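You operate a simulated robot arm through the tools that you are given. There is no shell and no other tool. Be economical: measure what you need, move in short steps, check, and stop when the job is done.

Carry out the task below with a simulated two-armed robot. There is one attempt and no reset: what you move stays moved.

TASK
Swap the NUT bar in the blue snack box for the card's bar.
Fine: the picnic card names the new bar. Hold the box with one hand while the other pulls the lid off and lays it on the side table. The NUT bar goes on the oak tray; press the lid home last. The third bar stays. Pinch, break and dent nothing; leave nothing switched on.

Only the result counts: the job must be done as asked and must still hold three seconds after the hand-in. Knocking over, shifting, dropping, spilling or breaking anything else fails it. A push-on lid holds only when it is set on centred and level and pressed home; a screw cap is set on level and turned clockwise until tight.

THE ROBOT
Two 6-joint arms with two-finger grippers on one trunk, on a base that drives. Base frame: it is fixed to the floor where the robot stands at the start and does not move with it; the origin is under the middle of the robot, x ahead of it, y to its left, z up; the surface under the hand at the start is at about z = 780. Readings come in mm, rad, newtons and seconds.
The left shoulder is at the start at [61, 143, 900], the right one opposite. With the tool pointing down near the work surface each hand reaches from about 320 to 720 mm from the robot's upright axis, wherever it stands, measured 20 degrees to its own side. Places, roughly: blue snack box inside [600, -100, 800]; blue snack box lid (17x12x5 cm) [600, -100, 800]; oak tray inside [600, 400, 800]; side table top [700, -100, 800]. Payload 2.45 kg a hand.
Tool frame (each hand has its own): the origin (TCP) lies between the finger pads and is the grasp point; the fingertips stand 26 mm ahead of it; z points along the fingers, y is the line along which they close. The gripper opens to 96 mm. The gripper's body begins 69 mm behind the TCP.
Orientation is that of the tool frame in the base frame, as a unit quaternion [x, y, z, w]. With the fingers straight down and closing along the base's y, the tool's x points along the base's -x, its y along +y and its z along -z.

THE INTERFACE
- The arms move only by the tool nudge_tool. It takes "left_commands", "right_commands" or both (then of equal length, played together; a hand with none holds still); each is a list of rows, each an object of numbers (a shift or turn left out is 0, a gripper value left out holds the last): "x", "y", "z": the shift along the base's x, y, z in m; "rx", "ry", "rz": the turn, a rotation vector about the base's x, y, z in degrees. In form: [{"x": .., "y": .., "z": .., "rx": .., "ry": .., "rz": ..}, ...]. A call has 1 to 10 rows; each row shifts and turns the commanded pose from where the row before left it. "left_jaw" and "right_jaw" are, for a hand that has rows, the closure in counts, from 0 (fully open) to 255 (shut), set as the call begins (left out, the last holds). Rows are played at 5 a second. More than 50 mm and 0.15 rad between two rows, or a gripper value outside its range, and nothing of the call is played. A pose out of reach is approached as far as the arm can. The call stops where the force on the tool passes 80 N (or 10 N more than at its start, if that is more) or the arm is blocked; 0.2 s more then pass. Each finger halts on what it meets, pressing with about 42 N; the grip force reading is that of the motor and also rises with nothing between the fingers. The clock runs only during rows and for 0.2 s after the last one: add rows that do not move to give the fingers time. The reply holds the time, the measured pose of the TCP, the force on the tool along the base axes, the opening and the grip force, in the units named above and with some noise, with the torque about the TCP (base axes, N m) and any sound that the robot's microphone picked up, and new pictures: "show" is both (left out), scene, wrist or none (wrist: the cameras of the hands that moved).
- Cameras (640 x 400 px; columns grow to the right, rows downward): "scene" is now at [135.8, -5.5, 1498.6]; the picture's right is [-0.08, -1.00, 0.00], its down [-0.79, 0.06, -0.61] and it looks along [0.60, -0.05, -0.80] (base axes); focal length 270 px, centre (320, 200). "left" rides on the left gripper at [82, -3, -98] in its tool frame; the picture's right is [0.04, 1.00, 0.00], its down [-0.73, 0.03, -0.68] and it looks along [-0.68, 0.03, 0.73] (tool axes); focal length 256 px, centre (320, 200). "right" rides on the right gripper at [82, 3, -98] in its tool frame; the picture's right is [-0.04, 1.00, 0.00], its down [-0.73, -0.03, -0.68] and it looks along [-0.68, -0.03, 0.73] (tool axes); focal length 256 px, centre (320, 200). There is no depth. A picture from a camera that has moved, and an enlarged one, comes with that camera's place and axes in the base frame and with its lens.
- lift_body(by): slides the trunk up (or, below 0, down) by that many mm; the arms and the scene camera ride with it, the base frame stays. It gives what a move gives, with no picture.
- steer(legs): drives the robot by 1 to 6 legs, each [ahead, turn to the left] in mm and rad, along the robot's own axes; the way and the turn of a leg run together, so that a leg with both is an arc; at most 1500 mm and 3.142 rad a leg. The arms and the cameras ride along, it lands a little off, and it stops where it bumps. It gives what a move gives, and a new picture of the scene camera.
- aim_head(pan, tilt): turns the head with the scene camera to pan (to the left, within 1.501 rad either way) and tilt (down, from -0.506 to 1.204), counted from straight ahead of the robot. It gives what a move gives, and a new picture of the scene camera.
- close_up(camera, box): a new picture of the part [left, top, right, bottom] of that camera's present view, enlarged. It takes no simulated time.
- hand_in(): hands the job in; it is judged then, once.

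Work in short steps. Places have to be worked out from the pictures, the camera data and where the tool is seen: move nearer, look again, correct. Check each grasp and each placing, and mend what went wrong. You have 120 turns and 260 pictures in all, those below and enlarged ones among them. Open the grippers and draw the arms clear of the work before you hand the job in, unless the task says otherwise; then end with one line.

The tools are called as a command line: name --argument value ..., lists and objects as JSON in quotes. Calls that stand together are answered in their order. nudge_tool: Moves the arms, as the interface text tells. Its arguments: {"type":"object","properties":{"left_commands":{"type":"array"},"left_jaw":{"type":"number"},"right_commands":{"type":"array"},"right_jaw":{"type":"number"},"show":{"type":"string","enum":["both","scene","wrist","none"]}},"required":[]} The other tools are called the same way: lift_body (by) slides the trunk up or down; steer (legs) drives the base; aim_head (pan, tilt) turns the head that bears the scene camera; close_up (camera, box) takes an enlarged picture of a part of a camera's view; hand_in () hands the job in.

At the start:

```text
t: 0.0
left_position: [427.2, 89.6, 1091.0]
left_tcp_rot: [-0.003, 1.0, 0.0, 0.0]
left_ft_force: [0.1, 0.1, 0.0]
left_torque: [-0.02, 0.02, -0.04]
left_opening: 95.9
left_grip_force: 0.0
right_position: [428.1, -279.3, 1080.1]
right_tcp_rot: [-0.003, 1.0, 0.001, -0.001]
right_ft_force: [-0.1, -0.5, -0.5]
right_torque: [0.01, -0.02, 0.0]
right_opening: 96.0
right_grip_force: 0.0
trunk travel left (down, up): [-525.0, 65.0]
robot x, y, heading: [0.5, -0.3, 0.007]
head pan, tilt: [-0.08, 0.918]
```

scene: 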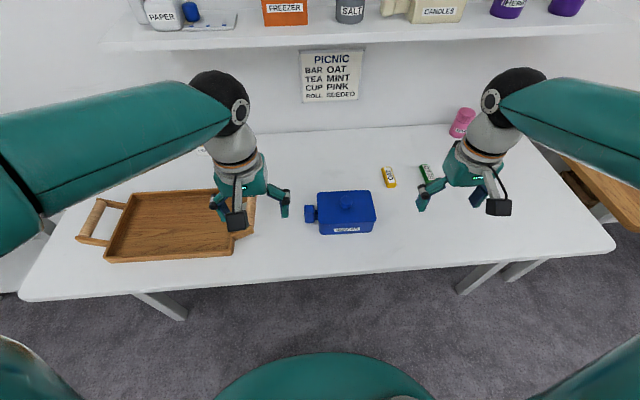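
right: 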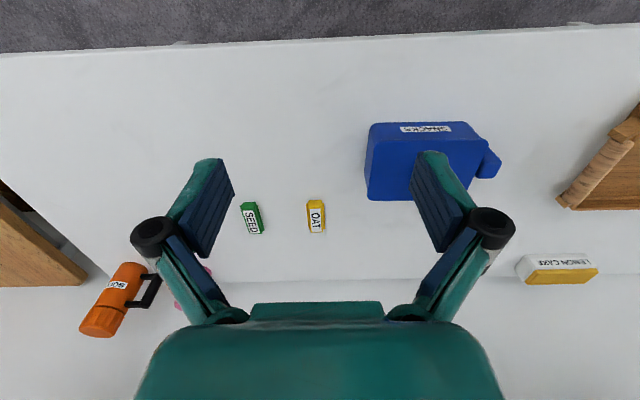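
left: 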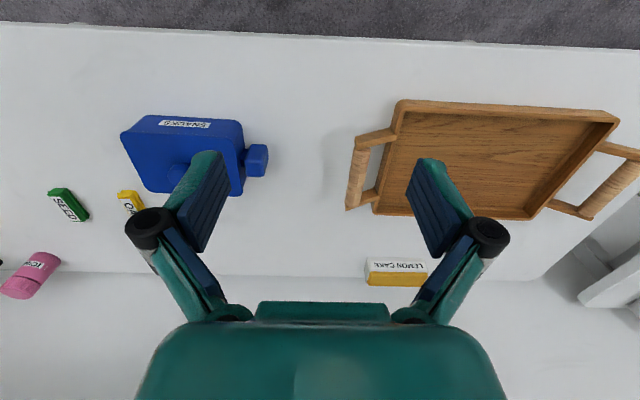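

The card appears to read BAR OAT; I enlarge the card and the box to confirm and measure.

close_up --camera "scene" --box '[290, 40, 370, 110]'

close_up --camera "scene" --box '[290, 150, 450, 250]'

close_up --camera "right" --box '[220, 100, 540, 300]'

aim_head --pan -0.9 --tilt 0.8

```text
5.71 times, centred on (330, 75) of scene
camera zoom: at [135.8, -5.5, 1498.6], right [-0.08, -1.0, 0.0], down [-0.79, 0.06, -0.61], along [0.6, -0.05, -0.8], focal length 1543 px, centre (263, 914)
```

zoom: 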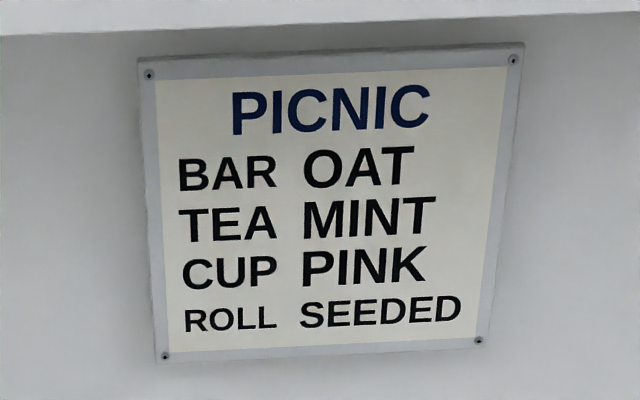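

```text
4.00 times, centred on (370, 200) of scene
camera zoom: at [135.8, -5.5, 1498.6], right [-0.08, -1.0, 0.0], down [-0.79, 0.06, -0.61], along [0.6, -0.05, -0.8], focal length 1080 px, centre (120, 200)
```

zoom: 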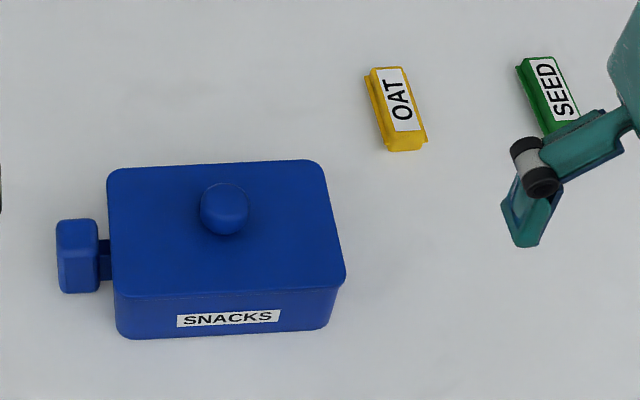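

```text
2.00 times, centred on (380, 200) of right
camera zoom: at [347.3, -276.6, 1177.9], right [0.03, 1.0, 0.0], down [0.73, -0.03, 0.68], along [0.68, -0.02, -0.73], focal length 512 px, centre (200, 200)
```

zoom: 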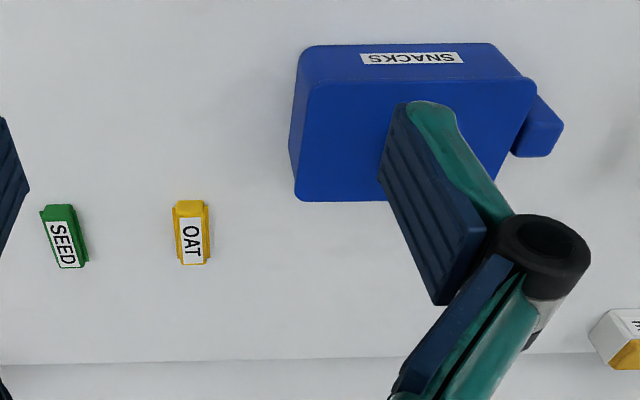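

```text
t: 1.1
left_position: [428.2, 90.7, 1091.9]
left_tcp_rot: [-0.002, 1.0, -0.001, 0.001]
left_ft_force: [-0.2, -0.2, -0.5]
left_torque: [-0.01, 0.0, 0.0]
left_opening: 95.9
left_grip_force: 0.0
right_position: [428.5, -279.7, 1080.7]
right_tcp_rot: [-0.003, 1.0, 0.0, 0.0]
right_ft_force: [-0.1, -0.5, 0.3]
right_torque: [0.01, -0.03, -0.03]
right_opening: 96.0
right_grip_force: 0.0
trunk travel left (down, up): [-525.0, 65.0]
robot x, y, heading: [-2.0, -0.0, -0.001]
head pan, tilt: [-0.901, 0.799]
camera scene: at [111.7, -62.7, 1507.8], right [-0.78, -0.62, 0.0], down [-0.45, 0.56, -0.7], along [0.43, -0.55, -0.72], focal length 270 px, centre (320, 200)
```

scene: 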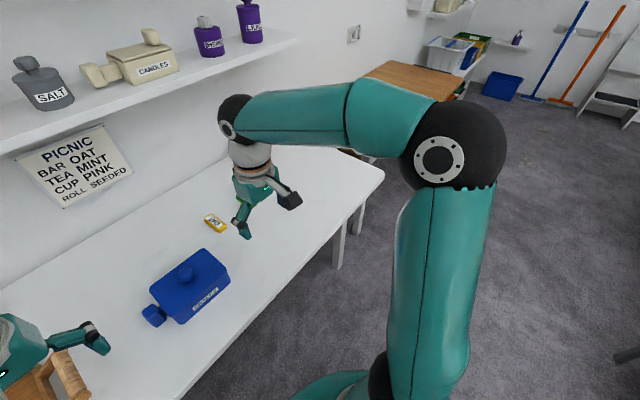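

The card says OAT, and the white table (centre about 700,-75) matches the listed side table. The OAT bar is near (755,-300), a bit far, so I drive ahead 110 mm and look down.

steer --legs '[[110, 0]]'

aim_head --pan -0.1 --tilt 0.95

```text
t: 2.4
left_position: [540.5, 91.2, 1092.5]
left_tcp_rot: [-0.003, 1.0, -0.001, -0.001]
left_ft_force: [1.6, -0.9, -0.7]
left_torque: [-0.01, 0.05, -0.04]
left_opening: 96.2
left_grip_force: 0.0
right_position: [542.4, -278.1, 1081.0]
right_tcp_rot: [-0.004, 1.0, 0.0, -0.001]
right_ft_force: [1.1, -0.2, -0.2]
right_torque: [0.02, 0.05, -0.02]
right_opening: 95.9
right_grip_force: 0.0
trunk travel left (down, up): [-525.0, 65.0]
robot x, y, heading: [112.5, 1.0, 0.0]
head pan, tilt: [-0.901, 0.799]
camera scene: at [225.6, -62.6, 1507.6], right [-0.78, -0.62, 0.0], down [-0.45, 0.56, -0.7], along [0.43, -0.55, -0.72], focal length 270 px, centre (320, 200)
```

scene: 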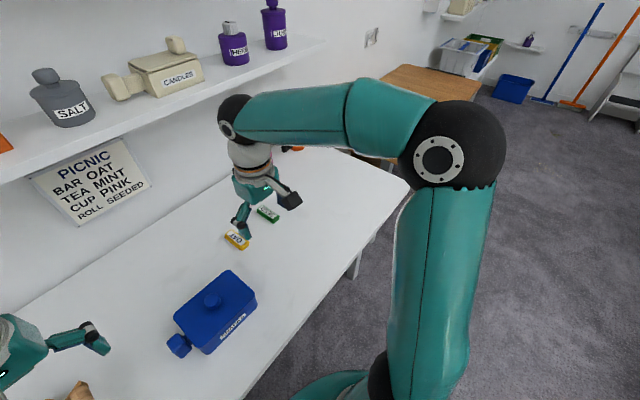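

```text
t: 3.5
left_position: [537.8, 91.9, 1093.2]
left_tcp_rot: [-0.003, 1.0, 0.0, 0.0]
left_ft_force: [-0.9, 0.6, 0.5]
left_torque: [-0.03, -0.01, 0.01]
left_opening: 96.0
left_grip_force: 0.0
right_position: [541.2, -277.4, 1081.6]
right_tcp_rot: [-0.005, 1.0, 0.001, -0.001]
right_ft_force: [0.6, 0.3, 0.6]
right_torque: [-0.02, 0.0, 0.0]
right_opening: 96.0
right_grip_force: 0.1
trunk travel left (down, up): [-525.0, 65.0]
robot x, y, heading: [108.4, -0.4, -0.003]
head pan, tilt: [-0.099, 0.949]
camera scene: at [245.1, -6.6, 1496.3], right [-0.1, -1.0, 0.0], down [-0.81, 0.08, -0.58], along [0.58, -0.06, -0.81], focal length 270 px, centre (320, 200)
```

scene: 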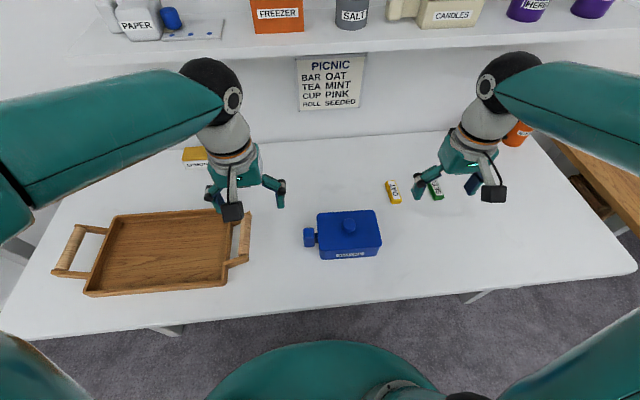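

Now I rotate the left hand -85° so it closes along x and hovers near the handle (about 600,-12), camera on its left.

nudge_tool --left_commands '[{"x": 0.006, "y": -0.006, "z": -0.01, "rz": -8.5}, {"x": 0.006, "y": -0.006, "z": -0.01, "rz": -8.5}, {"x": 0.006, "y": -0.006, "z": -0.01, "rz": -8.5}, {"x": 0.006, "y": -0.006, "z": -0.01, "rz": -8.5}, {"x": 0.006, "y": -0.006, "z": -0.01, "rz": -8.5}, {"x": 0.006, "y": -0.006, "z": -0.01, "rz": -8.5}, {"x": 0.006, "y": -0.006, "z": -0.01, "rz": -8.5}, {"x": 0.006, "y": -0.006, "z": -0.01, "rz": -8.5}, {"x": 0.006, "y": -0.006, "z": -0.01, "rz": -8.5}, {"x": 0.006, "y": -0.006, "z": -0.01, "rz": -8.5}]'

```text
t: 5.7
left_position: [600.0, 33.0, 993.3]
left_tcp_rot: [0.674, 0.739, -0.001, 0.0]
left_ft_force: [0.0, -0.6, 0.0]
left_torque: [0.01, 0.03, 0.0]
left_opening: 96.2
left_grip_force: 0.0
right_position: [541.7, -278.2, 1081.3]
right_tcp_rot: [-0.004, 1.0, 0.0, -0.001]
right_ft_force: [0.9, 0.4, 0.3]
right_torque: [-0.02, 0.0, 0.03]
right_opening: 95.9
right_grip_force: 0.1
trunk travel left (down, up): [-525.0, 65.0]
robot x, y, heading: [110.1, -0.2, 0.003]
head pan, tilt: [-0.099, 0.949]
camera scene: at [245.8, -6.7, 1496.3], right [-0.1, -1.0, 0.0], down [-0.81, 0.08, -0.58], along [0.58, -0.06, -0.81], focal length 270 px, centre (320, 200)
camera left: at [588.9, 112.9, 1092.8], right [0.99, 0.13, 0.0], down [0.1, -0.73, 0.68], along [0.09, -0.67, -0.73], focal length 256 px, centre (320, 200)
```

scene: 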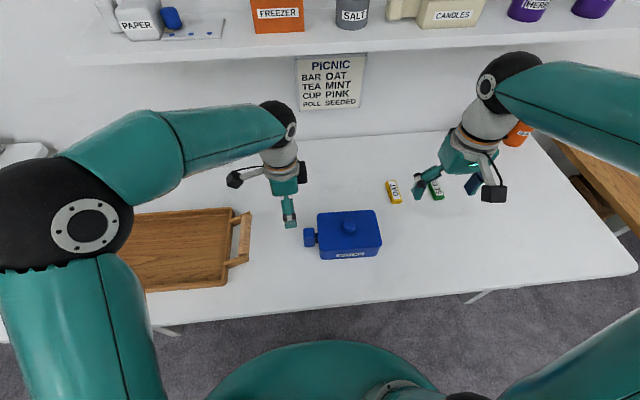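
left: 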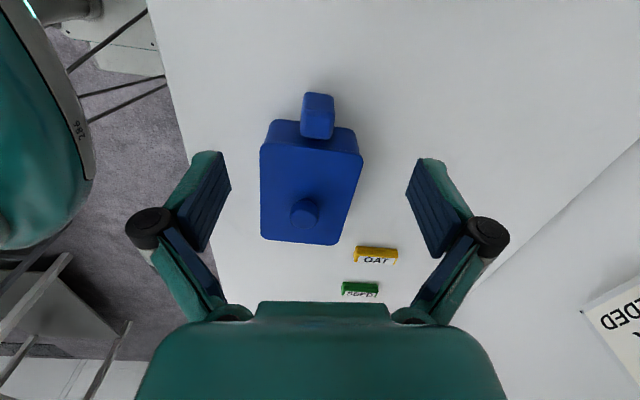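

The view is good; I enlarge it to measure handle, lid and yaw.

close_up --camera "left" --box '[220, 80, 412, 260]'

close_up --camera "scene" --box '[280, 190, 408, 270]'

```text
2.22 times, centred on (316, 170) of left
camera zoom: at [588.9, 112.9, 1092.8], right [0.99, 0.13, 0.0], down [0.1, -0.73, 0.68], along [0.09, -0.67, -0.73], focal length 569 px, centre (329, 267)
```

zoom: 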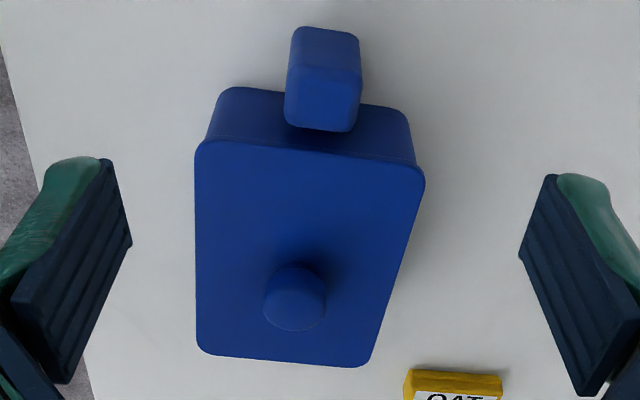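

```text
5.00 times, centred on (344, 230) of scene
camera zoom: at [245.8, -6.7, 1496.3], right [-0.1, -1.0, 0.0], down [-0.81, 0.08, -0.58], along [0.58, -0.06, -0.81], focal length 1350 px, centre (200, 50)
```

zoom: 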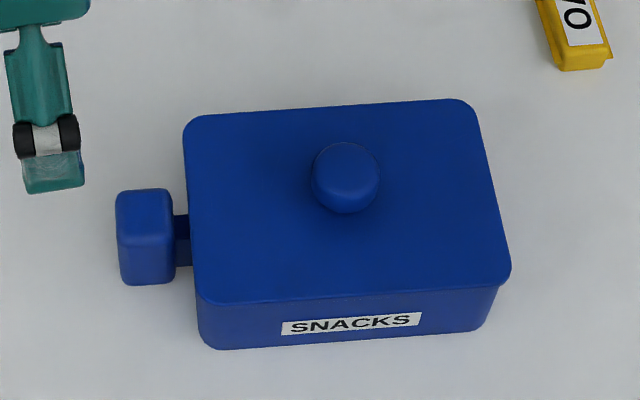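

Estimates: handle top centre about (604,-13,840), 37 mm wide in x; lid top z≈846, lid centre (602,-123), knob top ≈868, yaw ≈ -2°. I bring the left hand above the handle.

nudge_tool --left_commands '[{"x": 0.003, "y": -0.023, "z": -0.025, "rz": -7}, {"y": -0.023, "z": -0.025}, {"z": -0.03}, {}]'

```text
t: 6.7
left_position: [599.8, -13.5, 914.3]
left_tcp_rot: [0.717, 0.697, 0.0, 0.0]
left_ft_force: [-0.7, 0.0, 0.8]
left_torque: [-0.02, -0.02, -0.02]
left_opening: 96.0
left_grip_force: 0.0
right_position: [540.6, -278.0, 1080.4]
right_tcp_rot: [-0.004, 1.0, 0.0, 0.001]
right_ft_force: [0.5, -1.0, -0.3]
right_torque: [0.02, 0.01, 0.0]
right_opening: 95.9
right_grip_force: 0.0
trunk travel left (down, up): [-525.0, 65.0]
robot x, y, heading: [112.3, -2.8, 0.001]
head pan, tilt: [-0.099, 0.949]
camera scene: at [244.9, -6.6, 1496.4], right [-0.1, -1.0, 0.0], down [-0.81, 0.08, -0.58], along [0.58, -0.06, -0.81], focal length 270 px, centre (320, 200)
camera left: at [599.3, 67.5, 1012.1], right [1.0, 0.01, 0.0], down [0.01, -0.73, 0.68], along [0.01, -0.68, -0.73], focal length 256 px, centre (320, 200)
```

scene: 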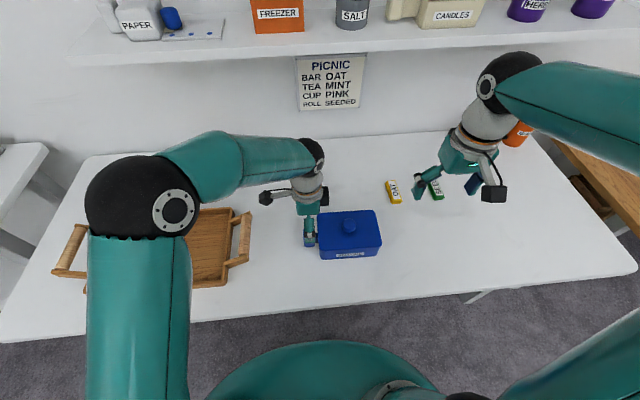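
left: 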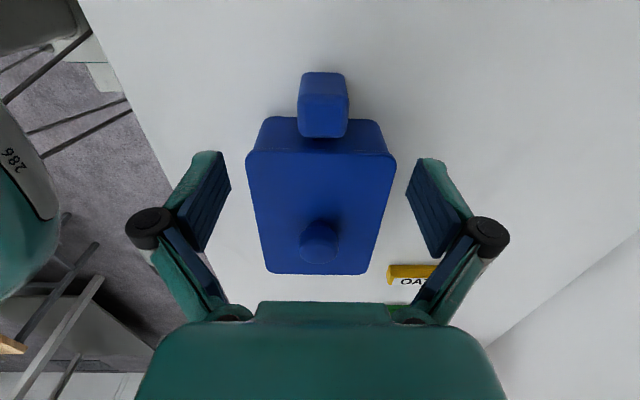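

Handle is centred between the fingers with yaw aligned. I descend to TCP z≈818.

nudge_tool --left_commands '[{"x": 0.002, "z": -0.03}, {"z": -0.03}, {"z": -0.026}, {"z": -0.01}, {}]' --show "wrist"

close_up --camera "scene" --box '[270, 150, 398, 270]'

```text
t: 7.9
left_position: [603.9, -14.9, 817.7]
left_tcp_rot: [0.717, 0.697, 0.0, 0.0]
left_ft_force: [0.0, 0.7, -0.1]
left_torque: [0.02, 0.0, -0.02]
left_opening: 95.8
left_grip_force: 0.0
right_position: [540.3, -278.4, 1079.8]
right_tcp_rot: [-0.004, 1.0, 0.0, -0.001]
right_ft_force: [0.1, -0.3, -0.4]
right_torque: [0.01, 0.0, 0.0]
right_opening: 96.1
right_grip_force: 0.0
trunk travel left (down, up): [-525.0, 65.0]
robot x, y, heading: [106.8, 3.2, 0.003]
head pan, tilt: [-0.099, 0.949]
camera left: at [602.6, 67.4, 915.8], right [1.0, 0.01, 0.0], down [0.01, -0.73, 0.68], along [0.01, -0.68, -0.73], focal length 256 px, centre (320, 200)
```

left: 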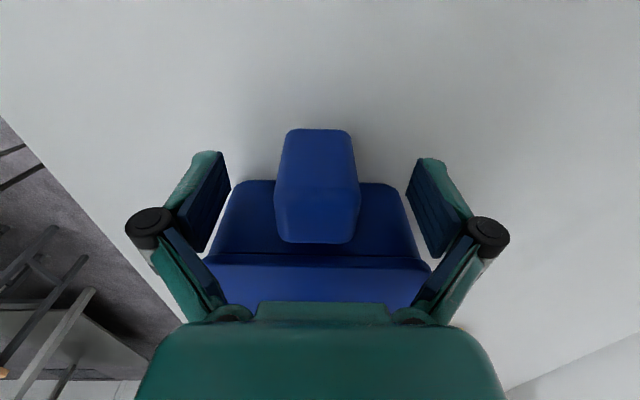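

```text
3.33 times, centred on (334, 210) of scene
camera zoom: at [245.6, -6.5, 1496.3], right [-0.1, -1.0, 0.0], down [-0.81, 0.08, -0.58], along [0.58, -0.06, -0.81], focal length 900 px, centre (273, 167)
```

zoom: 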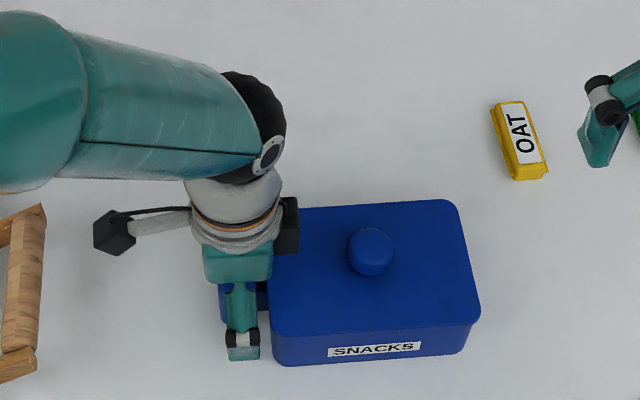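

Fingers straddle the handle. Close on it.

nudge_tool --left_commands '[{}, {}, {}, {}, {}]' --left_jaw 200 --show "wrist"

```text
t: 9.1
left_position: [603.4, -13.9, 817.6]
left_tcp_rot: [0.717, 0.697, 0.0, 0.0]
left_ft_force: [-0.9, 0.7, -0.2]
left_torque: [0.01, 0.01, 0.07]
left_opening: 35.2
left_grip_force: 41.7
right_position: [540.6, -278.0, 1082.0]
right_tcp_rot: [-0.005, 1.0, 0.0, -0.001]
right_ft_force: [0.6, 0.0, -0.2]
right_torque: [0.01, 0.02, 0.01]
right_opening: 95.9
right_grip_force: 0.1
trunk travel left (down, up): [-525.0, 65.0]
robot x, y, heading: [110.4, -0.7, -0.002]
head pan, tilt: [-0.099, 0.949]
camera left: at [602.6, 67.3, 916.3], right [1.0, 0.01, 0.0], down [0.01, -0.73, 0.68], along [0.01, -0.68, -0.73], focal length 256 px, centre (320, 200)
```

left: 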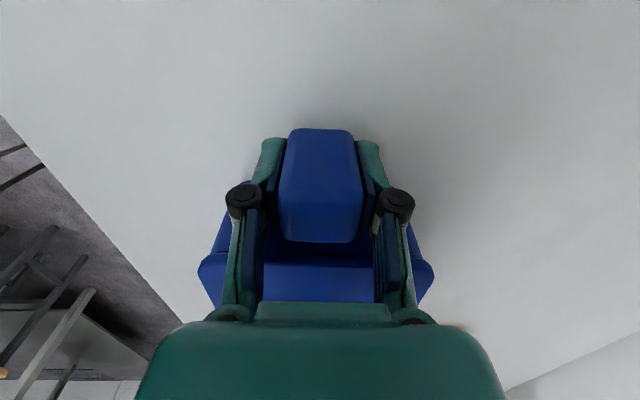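

The handle is held (35.2 mm). Now the right hand rotates +85° and moves near the knob.

nudge_tool --right_commands '[{"x": 0.006, "y": 0.011, "z": -0.009, "rz": 8.5}, {"x": 0.006, "y": 0.011, "z": -0.009, "rz": 8.5}, {"x": 0.006, "y": 0.011, "z": -0.009, "rz": 8.5}, {"x": 0.006, "y": 0.011, "z": -0.009, "rz": 8.5}, {"x": 0.006, "y": 0.011, "z": -0.009, "rz": 8.5}, {"x": 0.006, "y": 0.011, "z": -0.009, "rz": 8.5}, {"x": 0.006, "y": 0.011, "z": -0.009, "rz": 8.5}, {"x": 0.006, "y": 0.011, "z": -0.009, "rz": 8.5}, {"x": 0.006, "y": 0.011, "z": -0.009, "rz": 8.5}, {"x": 0.006, "y": 0.011, "z": -0.009, "rz": 8.5}]'

```text
t: 11.3
left_position: [603.0, -15.4, 819.3]
left_tcp_rot: [0.717, 0.697, -0.001, -0.001]
left_ft_force: [0.6, 0.3, -0.3]
left_torque: [-0.13, 0.13, -0.05]
left_opening: 35.3
left_grip_force: 41.8
right_position: [604.0, -167.4, 990.3]
right_tcp_rot: [-0.679, 0.734, 0.0, -0.001]
right_ft_force: [0.4, 0.9, 0.2]
right_torque: [0.02, 0.03, -0.01]
right_opening: 96.1
right_grip_force: 0.1
trunk travel left (down, up): [-525.0, 65.0]
robot x, y, heading: [109.8, 3.3, 0.004]
head pan, tilt: [-0.099, 0.949]
camera scene: at [245.7, -6.4, 1496.3], right [-0.1, -1.0, 0.0], down [-0.81, 0.08, -0.58], along [0.58, -0.06, -0.81], focal length 270 px, centre (320, 200)
camera right: at [593.3, -248.9, 1087.7], right [-0.99, 0.12, 0.0], down [0.09, 0.73, 0.68], along [0.08, 0.67, -0.73], focal length 256 px, centre (320, 200)
```

scene: 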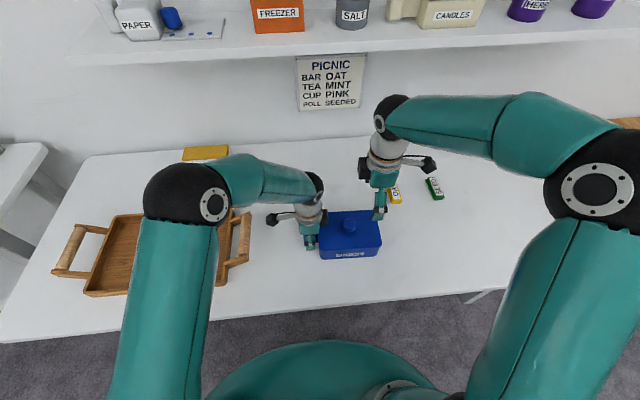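
right: 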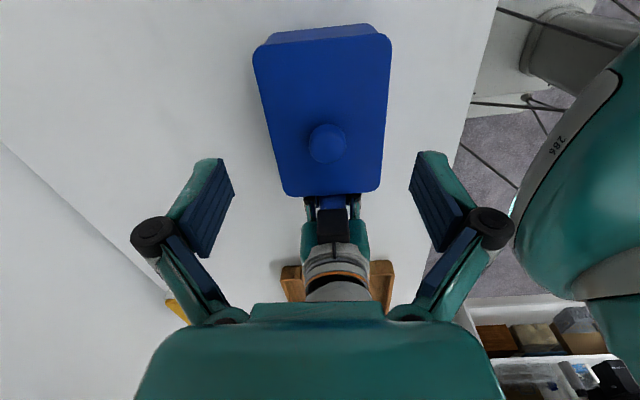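

Knob is near (603,-121). I move above it at z≈930 and look.

nudge_tool --right_commands '[{"y": 0.015, "z": -0.02, "rz": 2}, {"y": 0.015, "z": -0.02}, {"y": 0.0155, "z": -0.02}, {}]'

close_up --camera "scene" --box '[280, 130, 440, 270]'

```text
t: 12.3
left_position: [604.3, -12.8, 817.7]
left_tcp_rot: [0.717, 0.697, -0.001, -0.001]
left_ft_force: [-0.6, 0.2, 0.8]
left_torque: [0.07, -0.02, 0.06]
left_opening: 35.3
left_grip_force: 42.4
right_position: [601.4, -120.9, 930.5]
right_tcp_rot: [-0.692, 0.722, 0.0, 0.0]
right_ft_force: [-0.6, 0.2, -0.3]
right_torque: [0.01, -0.02, 0.03]
right_opening: 95.9
right_grip_force: 0.1
trunk travel left (down, up): [-525.0, 65.0]
robot x, y, heading: [113.8, -0.2, 0.002]
head pan, tilt: [-0.099, 0.949]
camera scene: at [245.6, -6.5, 1496.3], right [-0.1, -1.0, 0.0], down [-0.81, 0.08, -0.58], along [0.58, -0.06, -0.81], focal length 270 px, centre (320, 200)
camera right: at [595.0, -203.0, 1027.2], right [-1.0, 0.08, 0.0], down [0.06, 0.73, 0.68], along [0.06, 0.68, -0.73], focal length 256 px, centre (320, 200)
```

scene: 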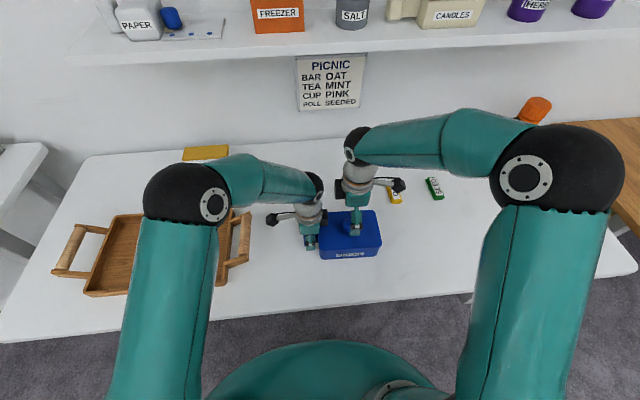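
right: 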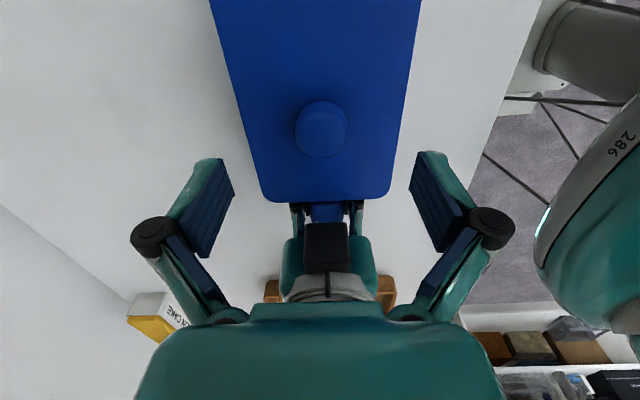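

```text
2.86 times, centred on (360, 200) of scene
camera zoom: at [245.6, -6.5, 1496.3], right [-0.1, -1.0, 0.0], down [-0.81, 0.08, -0.58], along [0.58, -0.06, -0.81], focal length 771 px, centre (206, 200)
```

zoom: 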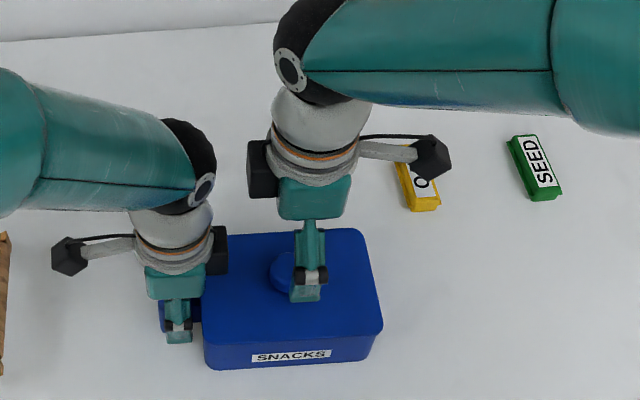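

Aligned with the knob; I descend to z≈880 and check.

nudge_tool --right_commands '[{"x": 0.001, "y": 0.002, "z": -0.025}, {"z": -0.025}, {}]' --show "wrist"

close_up --camera "scene" --box '[310, 190, 390, 250]'

```text
t: 13.1
left_position: [603.4, -13.7, 816.9]
left_tcp_rot: [0.717, 0.697, -0.001, -0.001]
left_ft_force: [0.5, 0.4, 0.6]
left_torque: [0.07, 0.1, -0.05]
left_opening: 35.5
left_grip_force: 42.2
right_position: [602.0, -122.3, 880.7]
right_tcp_rot: [-0.692, 0.722, 0.0, 0.0]
right_ft_force: [0.7, 1.1, -0.9]
right_torque: [0.01, 0.05, -0.01]
right_opening: 96.1
right_grip_force: 0.1
trunk travel left (down, up): [-525.0, 65.0]
robot x, y, heading: [106.8, 2.0, 0.003]
head pan, tilt: [-0.099, 0.949]
camera right: at [595.7, -202.8, 978.1], right [-1.0, 0.08, 0.0], down [0.06, 0.73, 0.68], along [0.06, 0.68, -0.73], focal length 256 px, centre (320, 200)
```

right: 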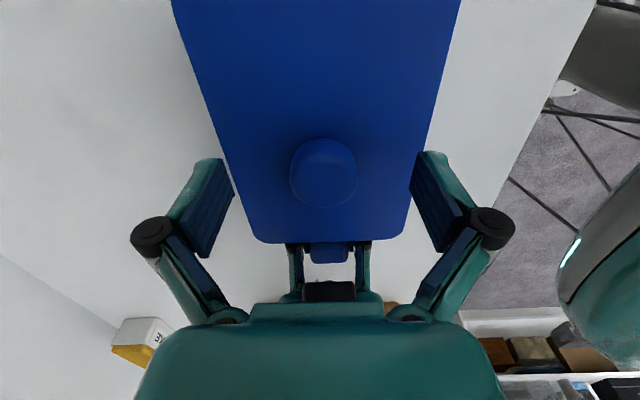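

```text
6.67 times, centred on (350, 220) of scene
camera zoom: at [245.6, -6.5, 1496.3], right [-0.1, -1.0, 0.0], down [-0.81, 0.08, -0.58], along [0.58, -0.06, -0.81], focal length 1800 px, centre (120, 67)
```

zoom: 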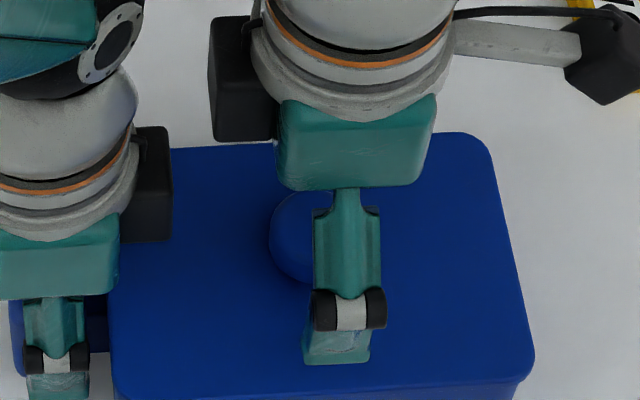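

Triangulation puts the knob centre at y≈-118, top z≈866. I shift +4 mm in y, lower to 875, then check forces.

nudge_tool --right_commands '[{"y": 0.004}, {"z": -0.003}, {"z": -0.003}, {}]' --show "wrist"

```text
t: 14.1
left_position: [602.9, -15.0, 817.5]
left_tcp_rot: [0.717, 0.697, 0.0, 0.0]
left_ft_force: [1.2, 0.0, 0.9]
left_torque: [0.04, 0.0, 0.04]
left_opening: 35.2
left_grip_force: 42.2
right_position: [602.4, -116.8, 875.3]
right_tcp_rot: [-0.692, 0.722, 0.001, 0.0]
right_ft_force: [0.2, 0.4, -0.2]
right_torque: [0.0, -0.02, 0.01]
right_opening: 95.9
right_grip_force: 0.1
trunk travel left (down, up): [-525.0, 65.0]
robot x, y, heading: [108.8, -0.7, 0.001]
head pan, tilt: [-0.099, 0.949]
camera right: at [595.2, -199.1, 972.0], right [-1.0, 0.08, 0.0], down [0.06, 0.73, 0.68], along [0.06, 0.68, -0.73], focal length 256 px, centre (320, 200)
```

right: 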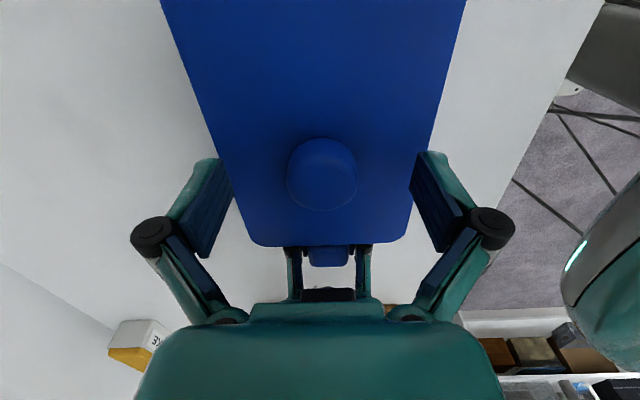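

Close the right fingers on the knob.

nudge_tool --right_commands '[{}, {}, {}, {}, {}]' --right_jaw 200 --show "wrist"

```text
t: 15.3
left_position: [603.1, -14.2, 818.0]
left_tcp_rot: [0.717, 0.697, 0.0, 0.0]
left_ft_force: [10.2, -0.5, -10.0]
left_torque: [0.33, -0.11, 0.5]
left_opening: 35.1
left_grip_force: 41.9
right_position: [601.4, -116.6, 876.1]
right_tcp_rot: [-0.691, 0.723, 0.0, -0.001]
right_ft_force: [-12.4, 0.3, 17.5]
right_torque: [0.18, 0.41, 0.28]
right_opening: 33.2
right_grip_force: 42.3
trunk travel left (down, up): [-525.0, 65.0]
robot x, y, heading: [112.6, -0.8, -0.001]
head pan, tilt: [-0.099, 0.949]
camera right: at [594.5, -199.1, 972.8], right [-1.0, 0.08, 0.0], down [0.06, 0.73, 0.68], along [0.06, 0.68, -0.73], focal length 256 px, centre (320, 200)
```

right: 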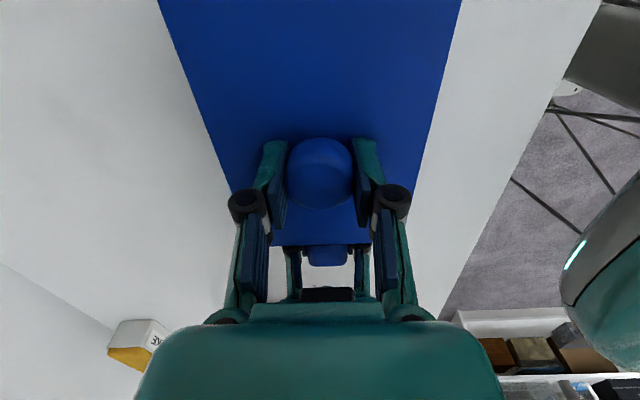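

Upward force suggests I'm gripping the dome high and slightly off in x. I open, move -1 mm in x and probe lower gently.

nudge_tool --right_commands '[{}, {}, {"x": -0.0015}, {"z": -0.0015}, {"z": -0.0015}, {}]' --right_jaw 60 --show "none"

```text
t: 16.7
left_position: [603.0, -13.9, 817.6]
left_tcp_rot: [0.717, 0.697, -0.001, 0.0]
left_ft_force: [-0.4, -0.2, 1.5]
left_torque: [-0.07, 0.0, -0.05]
left_opening: 35.0
left_grip_force: 42.1
right_position: [599.6, -118.7, 871.5]
right_tcp_rot: [-0.691, 0.723, 0.0, -0.001]
right_ft_force: [0.5, -0.5, -0.3]
right_torque: [0.02, 0.02, 0.01]
right_opening: 73.6
right_grip_force: 0.0
trunk travel left (down, up): [-525.0, 65.0]
robot x, y, heading: [109.0, 2.5, -0.0]
head pan, tilt: [-0.099, 0.949]
```

nudge_tool --right_commands '[{"z": -0.002}, {}]' --show "wrist"

close_up --camera "scene" --box '[310, 190, 390, 250]'

```text
t: 17.3
left_position: [602.9, -14.4, 818.8]
left_tcp_rot: [0.717, 0.697, 0.0, -0.001]
left_ft_force: [-1.1, -0.4, 0.9]
left_torque: [0.05, 0.03, -0.03]
left_opening: 35.4
left_grip_force: 43.0
right_position: [599.4, -117.0, 870.4]
right_tcp_rot: [-0.691, 0.723, 0.0, -0.001]
right_ft_force: [0.3, 0.2, -0.2]
right_torque: [0.0, -0.01, -0.01]
right_opening: 73.3
right_grip_force: 0.0
trunk travel left (down, up): [-525.0, 65.0]
robot x, y, heading: [111.4, 1.7, 0.006]
head pan, tilt: [-0.099, 0.949]
camera right: at [593.4, -198.4, 967.4], right [-1.0, 0.08, 0.0], down [0.06, 0.73, 0.68], along [0.06, 0.68, -0.73], focal length 256 px, centre (320, 200)
```

right: 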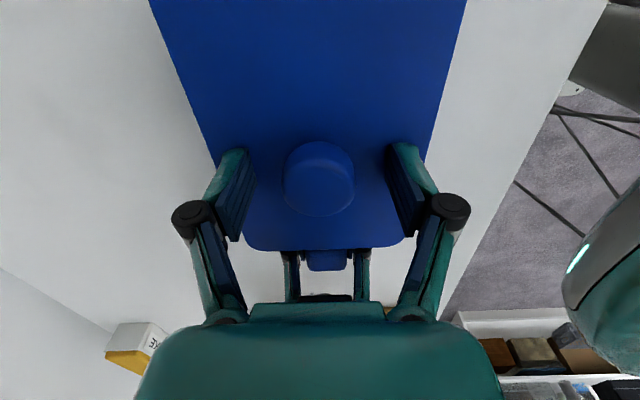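

```text
6.67 times, centred on (350, 220) of scene
camera zoom: at [245.4, -6.5, 1496.3], right [-0.1, -1.0, 0.0], down [-0.81, 0.08, -0.58], along [0.58, -0.06, -0.81], focal length 1800 px, centre (120, 67)
```

zoom: 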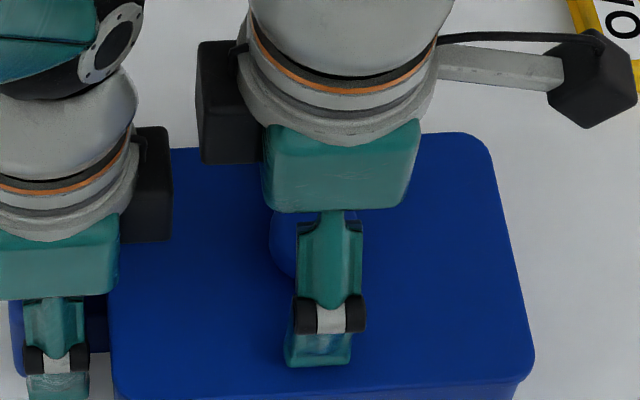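

No contact with tips at z≈844. Probe 3 mm more.

nudge_tool --right_commands '[{"z": -0.0015}, {"z": -0.0015}, {}]' --show "none"

```text
t: 18.1
left_position: [602.5, -14.3, 817.2]
left_tcp_rot: [0.717, 0.697, -0.001, -0.001]
left_ft_force: [1.9, -1.9, -3.3]
left_torque: [0.07, 0.08, 0.13]
left_opening: 35.2
left_grip_force: 42.0
right_position: [599.9, -116.6, 867.8]
right_tcp_rot: [-0.69, 0.724, -0.001, 0.0]
right_ft_force: [0.8, 0.2, 9.0]
right_torque: [0.02, 0.04, 0.01]
right_opening: 73.6
right_grip_force: 0.2
trunk travel left (down, up): [-525.0, 65.0]
robot x, y, heading: [110.7, 2.1, 0.001]
head pan, tilt: [-0.099, 0.949]
```

Light contact: lid top at z≈842. Back up 2 mm and close.

nudge_tool --right_commands '[{"x": 0.001, "z": 0.002}, {}, {}, {}, {}]' --right_jaw 200 --show "none"

nudge_tool --right_commands '[{}]' --right_jaw 200 --show "wrist"

```text
t: 19.2
left_position: [603.5, -13.1, 818.3]
left_tcp_rot: [0.716, 0.698, 0.0, 0.001]
left_ft_force: [2.4, 1.3, 2.3]
left_torque: [-0.33, 0.28, 0.0]
left_opening: 35.4
left_grip_force: 41.5
right_position: [600.7, -117.0, 874.9]
right_tcp_rot: [-0.69, 0.724, -0.002, 0.002]
right_ft_force: [-4.9, 0.5, 13.2]
right_torque: [-0.6, 0.49, -0.22]
right_opening: 33.1
right_grip_force: 42.3
trunk travel left (down, up): [-525.0, 65.0]
robot x, y, heading: [113.5, -0.8, 0.003]
head pan, tilt: [-0.099, 0.949]
stopped in row 5 (right hand): the force on the tool passed its limit at 80 N (the readings are from after the stop); the commanded pose is now the measured one
```

```text
t: 19.6
left_position: [603.0, -12.9, 819.3]
left_tcp_rot: [0.716, 0.698, 0.0, 0.0]
left_ft_force: [5.5, -0.9, 0.6]
left_torque: [0.0, -0.07, 0.44]
left_opening: 35.0
left_grip_force: 41.9
right_position: [600.8, -117.9, 875.6]
right_tcp_rot: [-0.691, 0.723, -0.003, 0.002]
right_ft_force: [-7.7, 1.2, 19.4]
right_torque: [-0.19, 0.56, -0.12]
right_opening: 33.4
right_grip_force: 41.6
trunk travel left (down, up): [-525.0, 65.0]
robot x, y, heading: [109.8, -1.8, 0.008]
head pan, tilt: [-0.099, 0.949]
camera right: at [593.4, -198.6, 972.2], right [-1.0, 0.09, -0.01], down [0.06, 0.73, 0.68], along [0.06, 0.68, -0.73], focal length 256 px, centre (320, 200)
```

right: 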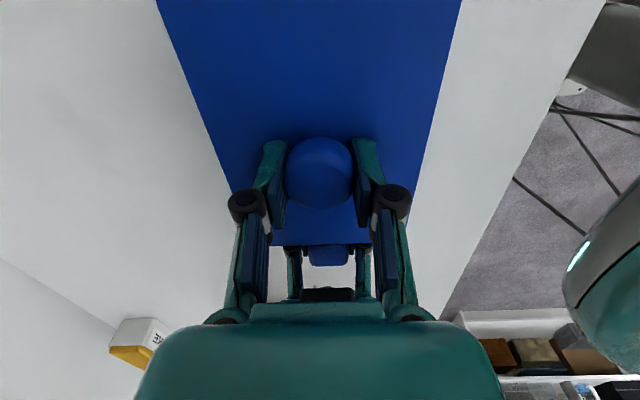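

The fingertips reach forward as they close, so they rest on the lid now, with the knob fully gripped. I pull straight up slowly.

nudge_tool --right_commands '[{"z": 0.002}, {"z": 0.002}, {"z": 0.002}, {"z": 0.002}, {"z": 0.002}, {"z": 0.002}, {}]'

```text
t: 21.2
left_position: [604.2, -14.3, 817.5]
left_tcp_rot: [0.717, 0.697, -0.001, 0.0]
left_ft_force: [0.6, 0.3, 13.9]
left_torque: [-0.16, -0.06, 0.09]
left_opening: 35.3
left_grip_force: 42.6
right_position: [601.0, -118.2, 885.9]
right_tcp_rot: [-0.691, 0.723, -0.002, 0.002]
right_ft_force: [-0.4, -0.4, -1.2]
right_torque: [0.03, -0.01, 0.0]
right_opening: 33.1
right_grip_force: 42.1
trunk travel left (down, up): [-525.0, 65.0]
robot x, y, heading: [111.4, -3.2, 0.005]
head pan, tilt: [-0.099, 0.949]
heard: snap
camera scene: at [244.6, -6.4, 1496.4], right [-0.1, -1.0, 0.0], down [-0.81, 0.08, -0.58], along [0.58, -0.06, -0.81], focal length 270 px, centre (320, 200)
camera right: at [593.9, -199.0, 983.5], right [-1.0, 0.09, -0.01], down [0.06, 0.73, 0.68], along [0.06, 0.68, -0.73], focal length 256 px, centre (320, 200)
```

scene: 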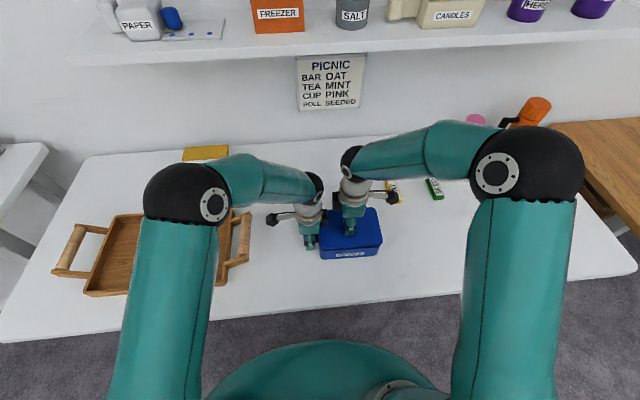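
right: 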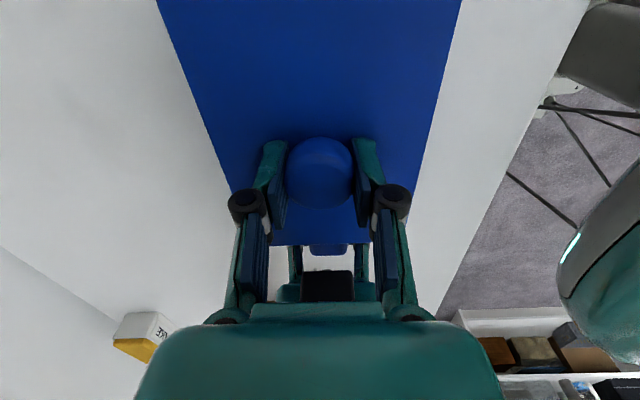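

Snap—lid freed. Before raising high, the lid must clear the left wrist, so I lift another 14 mm and inspect.

nudge_tool --right_commands '[{"z": 0.005}, {"z": 0.005}, {"z": 0.004}, {}]' --show "none"

close_up --camera "scene" --box '[290, 170, 402, 270]'

close_up --camera "left" --box '[160, 100, 480, 320]'

```text
t: 22.2
left_position: [601.7, -14.2, 816.9]
left_tcp_rot: [0.717, 0.697, 0.0, -0.001]
left_ft_force: [2.2, 1.1, 14.7]
left_torque: [-0.21, -0.1, 0.1]
left_opening: 35.2
left_grip_force: 41.8
right_position: [601.5, -117.6, 899.8]
right_tcp_rot: [-0.69, 0.723, -0.002, 0.002]
right_ft_force: [0.2, 0.1, -1.1]
right_torque: [0.01, -0.02, -0.04]
right_opening: 33.1
right_grip_force: 42.4
trunk travel left (down, up): [-525.0, 65.0]
robot x, y, heading: [108.3, 1.7, -0.004]
head pan, tilt: [-0.099, 0.949]
```

```text
4.00 times, centred on (346, 220) of scene
camera zoom: at [244.6, -6.4, 1496.4], right [-0.1, -1.0, 0.0], down [-0.81, 0.08, -0.58], along [0.58, -0.06, -0.81], focal length 1080 px, centre (216, 120)
```

zoom: 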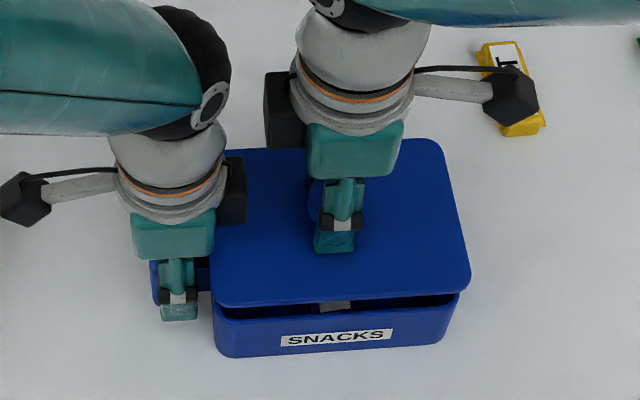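

```text
1.82 times, centred on (320, 210) of left
camera zoom: at [602.3, 67.4, 916.3], right [1.0, 0.01, 0.0], down [0.01, -0.73, 0.68], along [0.01, -0.68, -0.73], focal length 465 px, centre (320, 182)
```

zoom: 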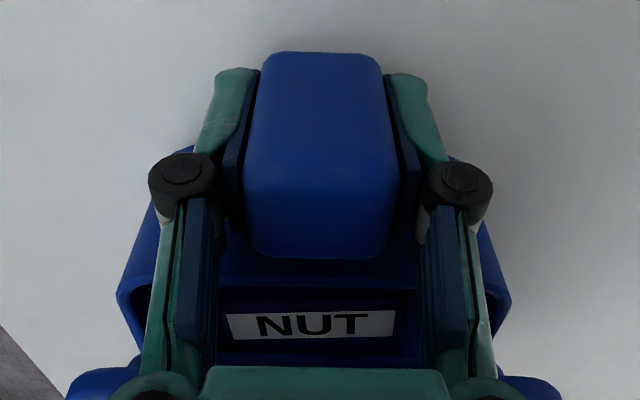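

Lid is free (only 1 N weight). I lift 6 mm more and slide it toward -y, clear of the left wrist, then raise.

nudge_tool --right_commands '[{"z": 0.006}, {"y": -0.012}, {"y": -0.02, "z": 0.002}, {"y": -0.03, "z": 0.006}, {"y": -0.03, "z": 0.02}, {"y": -0.03, "z": 0.02}, {}]'

```text
t: 23.8
left_position: [603.0, -13.9, 817.5]
left_tcp_rot: [0.717, 0.697, 0.0, 0.0]
left_ft_force: [1.6, 0.6, 13.5]
left_torque: [-0.19, -0.09, 0.09]
left_opening: 35.4
left_grip_force: 41.6
right_position: [600.4, -238.4, 953.9]
right_tcp_rot: [-0.691, 0.723, -0.003, 0.002]
right_ft_force: [-0.6, 0.8, -0.8]
right_torque: [-0.03, -0.01, 0.01]
right_opening: 33.0
right_grip_force: 42.3
trunk travel left (down, up): [-525.0, 65.0]
robot x, y, heading: [111.4, 3.4, 0.002]
head pan, tilt: [-0.099, 0.949]
camera scene: at [244.6, -6.5, 1496.4], right [-0.1, -1.0, 0.0], down [-0.81, 0.08, -0.58], along [0.58, -0.06, -0.81], focal length 270 px, centre (320, 200)
camera right: at [593.7, -320.2, 1052.0], right [-1.0, 0.09, -0.01], down [0.06, 0.73, 0.68], along [0.06, 0.68, -0.73], focal length 256 px, centre (320, 200)
```

scene: 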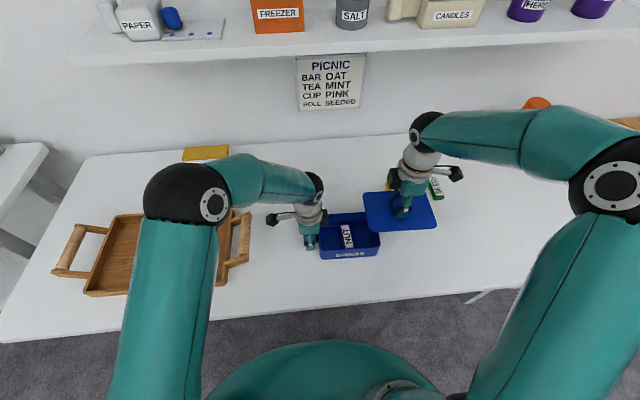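
right: 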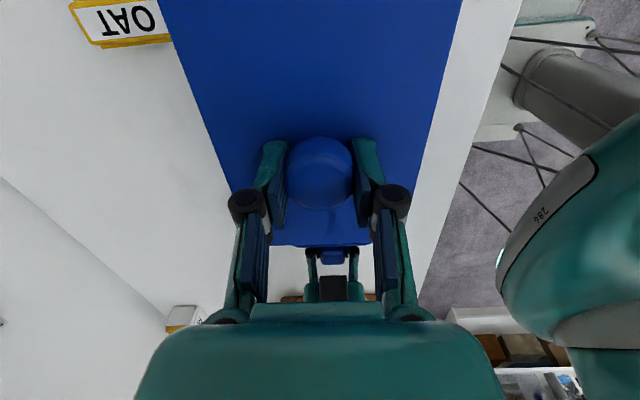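

The box is open. I look inside and carry the lid to a free spot at about (540,-330).

close_up --camera "scene" --box '[310, 200, 390, 260]'

nudge_tool --right_commands '[{"x": -0.02, "y": -0.03}, {"x": -0.02, "y": -0.03}, {"x": -0.02, "y": -0.03}, {"z": -0.03}, {"z": -0.03}, {}]'

```text
6.67 times, centred on (350, 230) of scene
camera zoom: at [244.6, -6.5, 1496.4], right [-0.1, -1.0, 0.0], down [-0.81, 0.08, -0.58], along [0.58, -0.06, -0.81], focal length 1800 px, centre (120, 0)
```

zoom: 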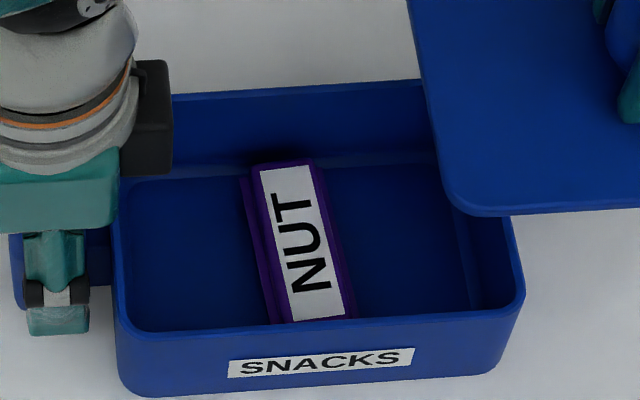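

```text
t: 25.2
left_position: [602.9, -13.6, 816.7]
left_tcp_rot: [0.717, 0.697, -0.001, -0.001]
left_ft_force: [-1.4, -1.0, 14.0]
left_torque: [-0.22, 0.11, 0.03]
left_opening: 35.0
left_grip_force: 41.9
right_position: [539.7, -328.8, 895.3]
right_tcp_rot: [-0.691, 0.723, -0.002, 0.003]
right_ft_force: [-0.7, 0.3, -0.2]
right_torque: [-0.03, 0.0, 0.02]
right_opening: 33.2
right_grip_force: 41.5
trunk travel left (down, up): [-525.0, 65.0]
robot x, y, heading: [112.8, 0.6, 0.003]
head pan, tilt: [-0.099, 0.949]
camera scene: at [244.1, -6.6, 1496.4], right [-0.1, -1.0, 0.0], down [-0.81, 0.08, -0.58], along [0.58, -0.06, -0.81], focal length 270 px, centre (320, 200)
camera right: at [533.5, -410.6, 992.2], right [-1.0, 0.09, -0.01], down [0.06, 0.73, 0.68], along [0.06, 0.68, -0.73], focal length 256 px, centre (320, 200)
```

scene: 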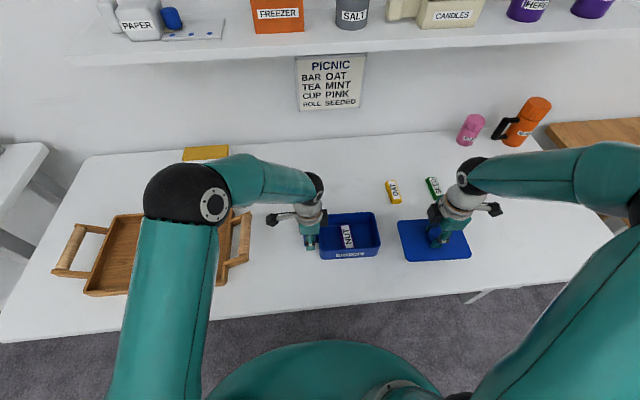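
right: 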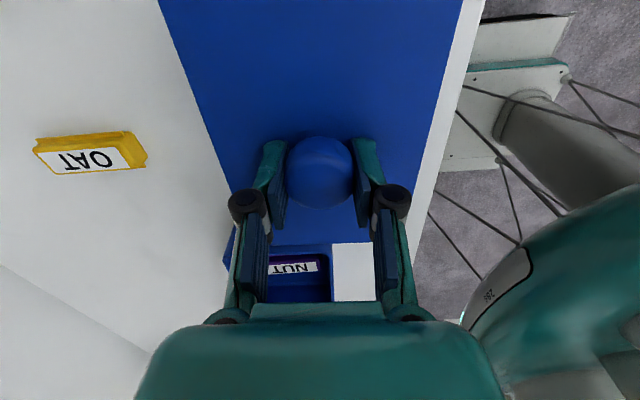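

The box held only the NUT bar; SEED on the table is the third bar. Lowering the lid to just above the table.

nudge_tool --right_commands '[{"z": -0.03}, {"z": -0.02}, {}]' --show "none"

close_up --camera "scene" --box '[380, 190, 500, 280]'

```text
t: 26.0
left_position: [603.0, -14.9, 818.7]
left_tcp_rot: [0.717, 0.698, -0.001, 0.0]
left_ft_force: [-2.3, -0.1, 12.1]
left_torque: [-0.17, 0.07, 0.0]
left_opening: 35.2
left_grip_force: 42.1
right_position: [539.7, -329.6, 843.1]
right_tcp_rot: [-0.69, 0.724, -0.002, 0.002]
right_ft_force: [0.2, -0.2, -0.4]
right_torque: [-0.03, 0.0, 0.01]
right_opening: 32.9
right_grip_force: 42.3
trunk travel left (down, up): [-525.0, 65.0]
robot x, y, heading: [114.6, 1.3, 0.001]
head pan, tilt: [-0.099, 0.949]
```

```text
4.44 times, centred on (440, 235) of scene
camera zoom: at [244.1, -6.6, 1496.4], right [-0.1, -1.0, 0.0], down [-0.81, 0.08, -0.58], along [0.58, -0.06, -0.81], focal length 1200 px, centre (-213, 44)
```

zoom: 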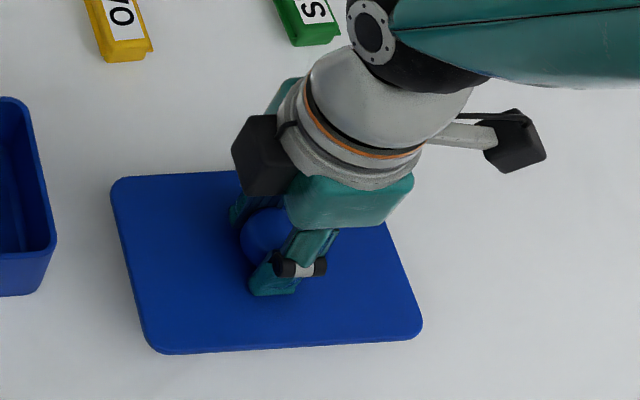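

Continue down in small steps until contact.

nudge_tool --right_commands '[{"z": -0.003}, {"z": -0.003}, {"z": -0.003}, {}]' --show "none"

```text
t: 27.0
left_position: [603.1, -13.6, 817.7]
left_tcp_rot: [0.716, 0.698, -0.001, -0.001]
left_ft_force: [-3.2, -0.4, 9.2]
left_torque: [-0.12, 0.08, -0.04]
left_opening: 35.3
left_grip_force: 41.6
right_position: [540.0, -328.4, 834.4]
right_tcp_rot: [-0.691, 0.723, -0.001, 0.003]
right_ft_force: [0.1, -0.3, -0.3]
right_torque: [0.01, -0.02, 0.01]
right_opening: 33.4
right_grip_force: 41.9
trunk travel left (down, up): [-525.0, 65.0]
robot x, y, heading: [108.3, -0.9, 0.005]
head pan, tilt: [-0.099, 0.949]
```

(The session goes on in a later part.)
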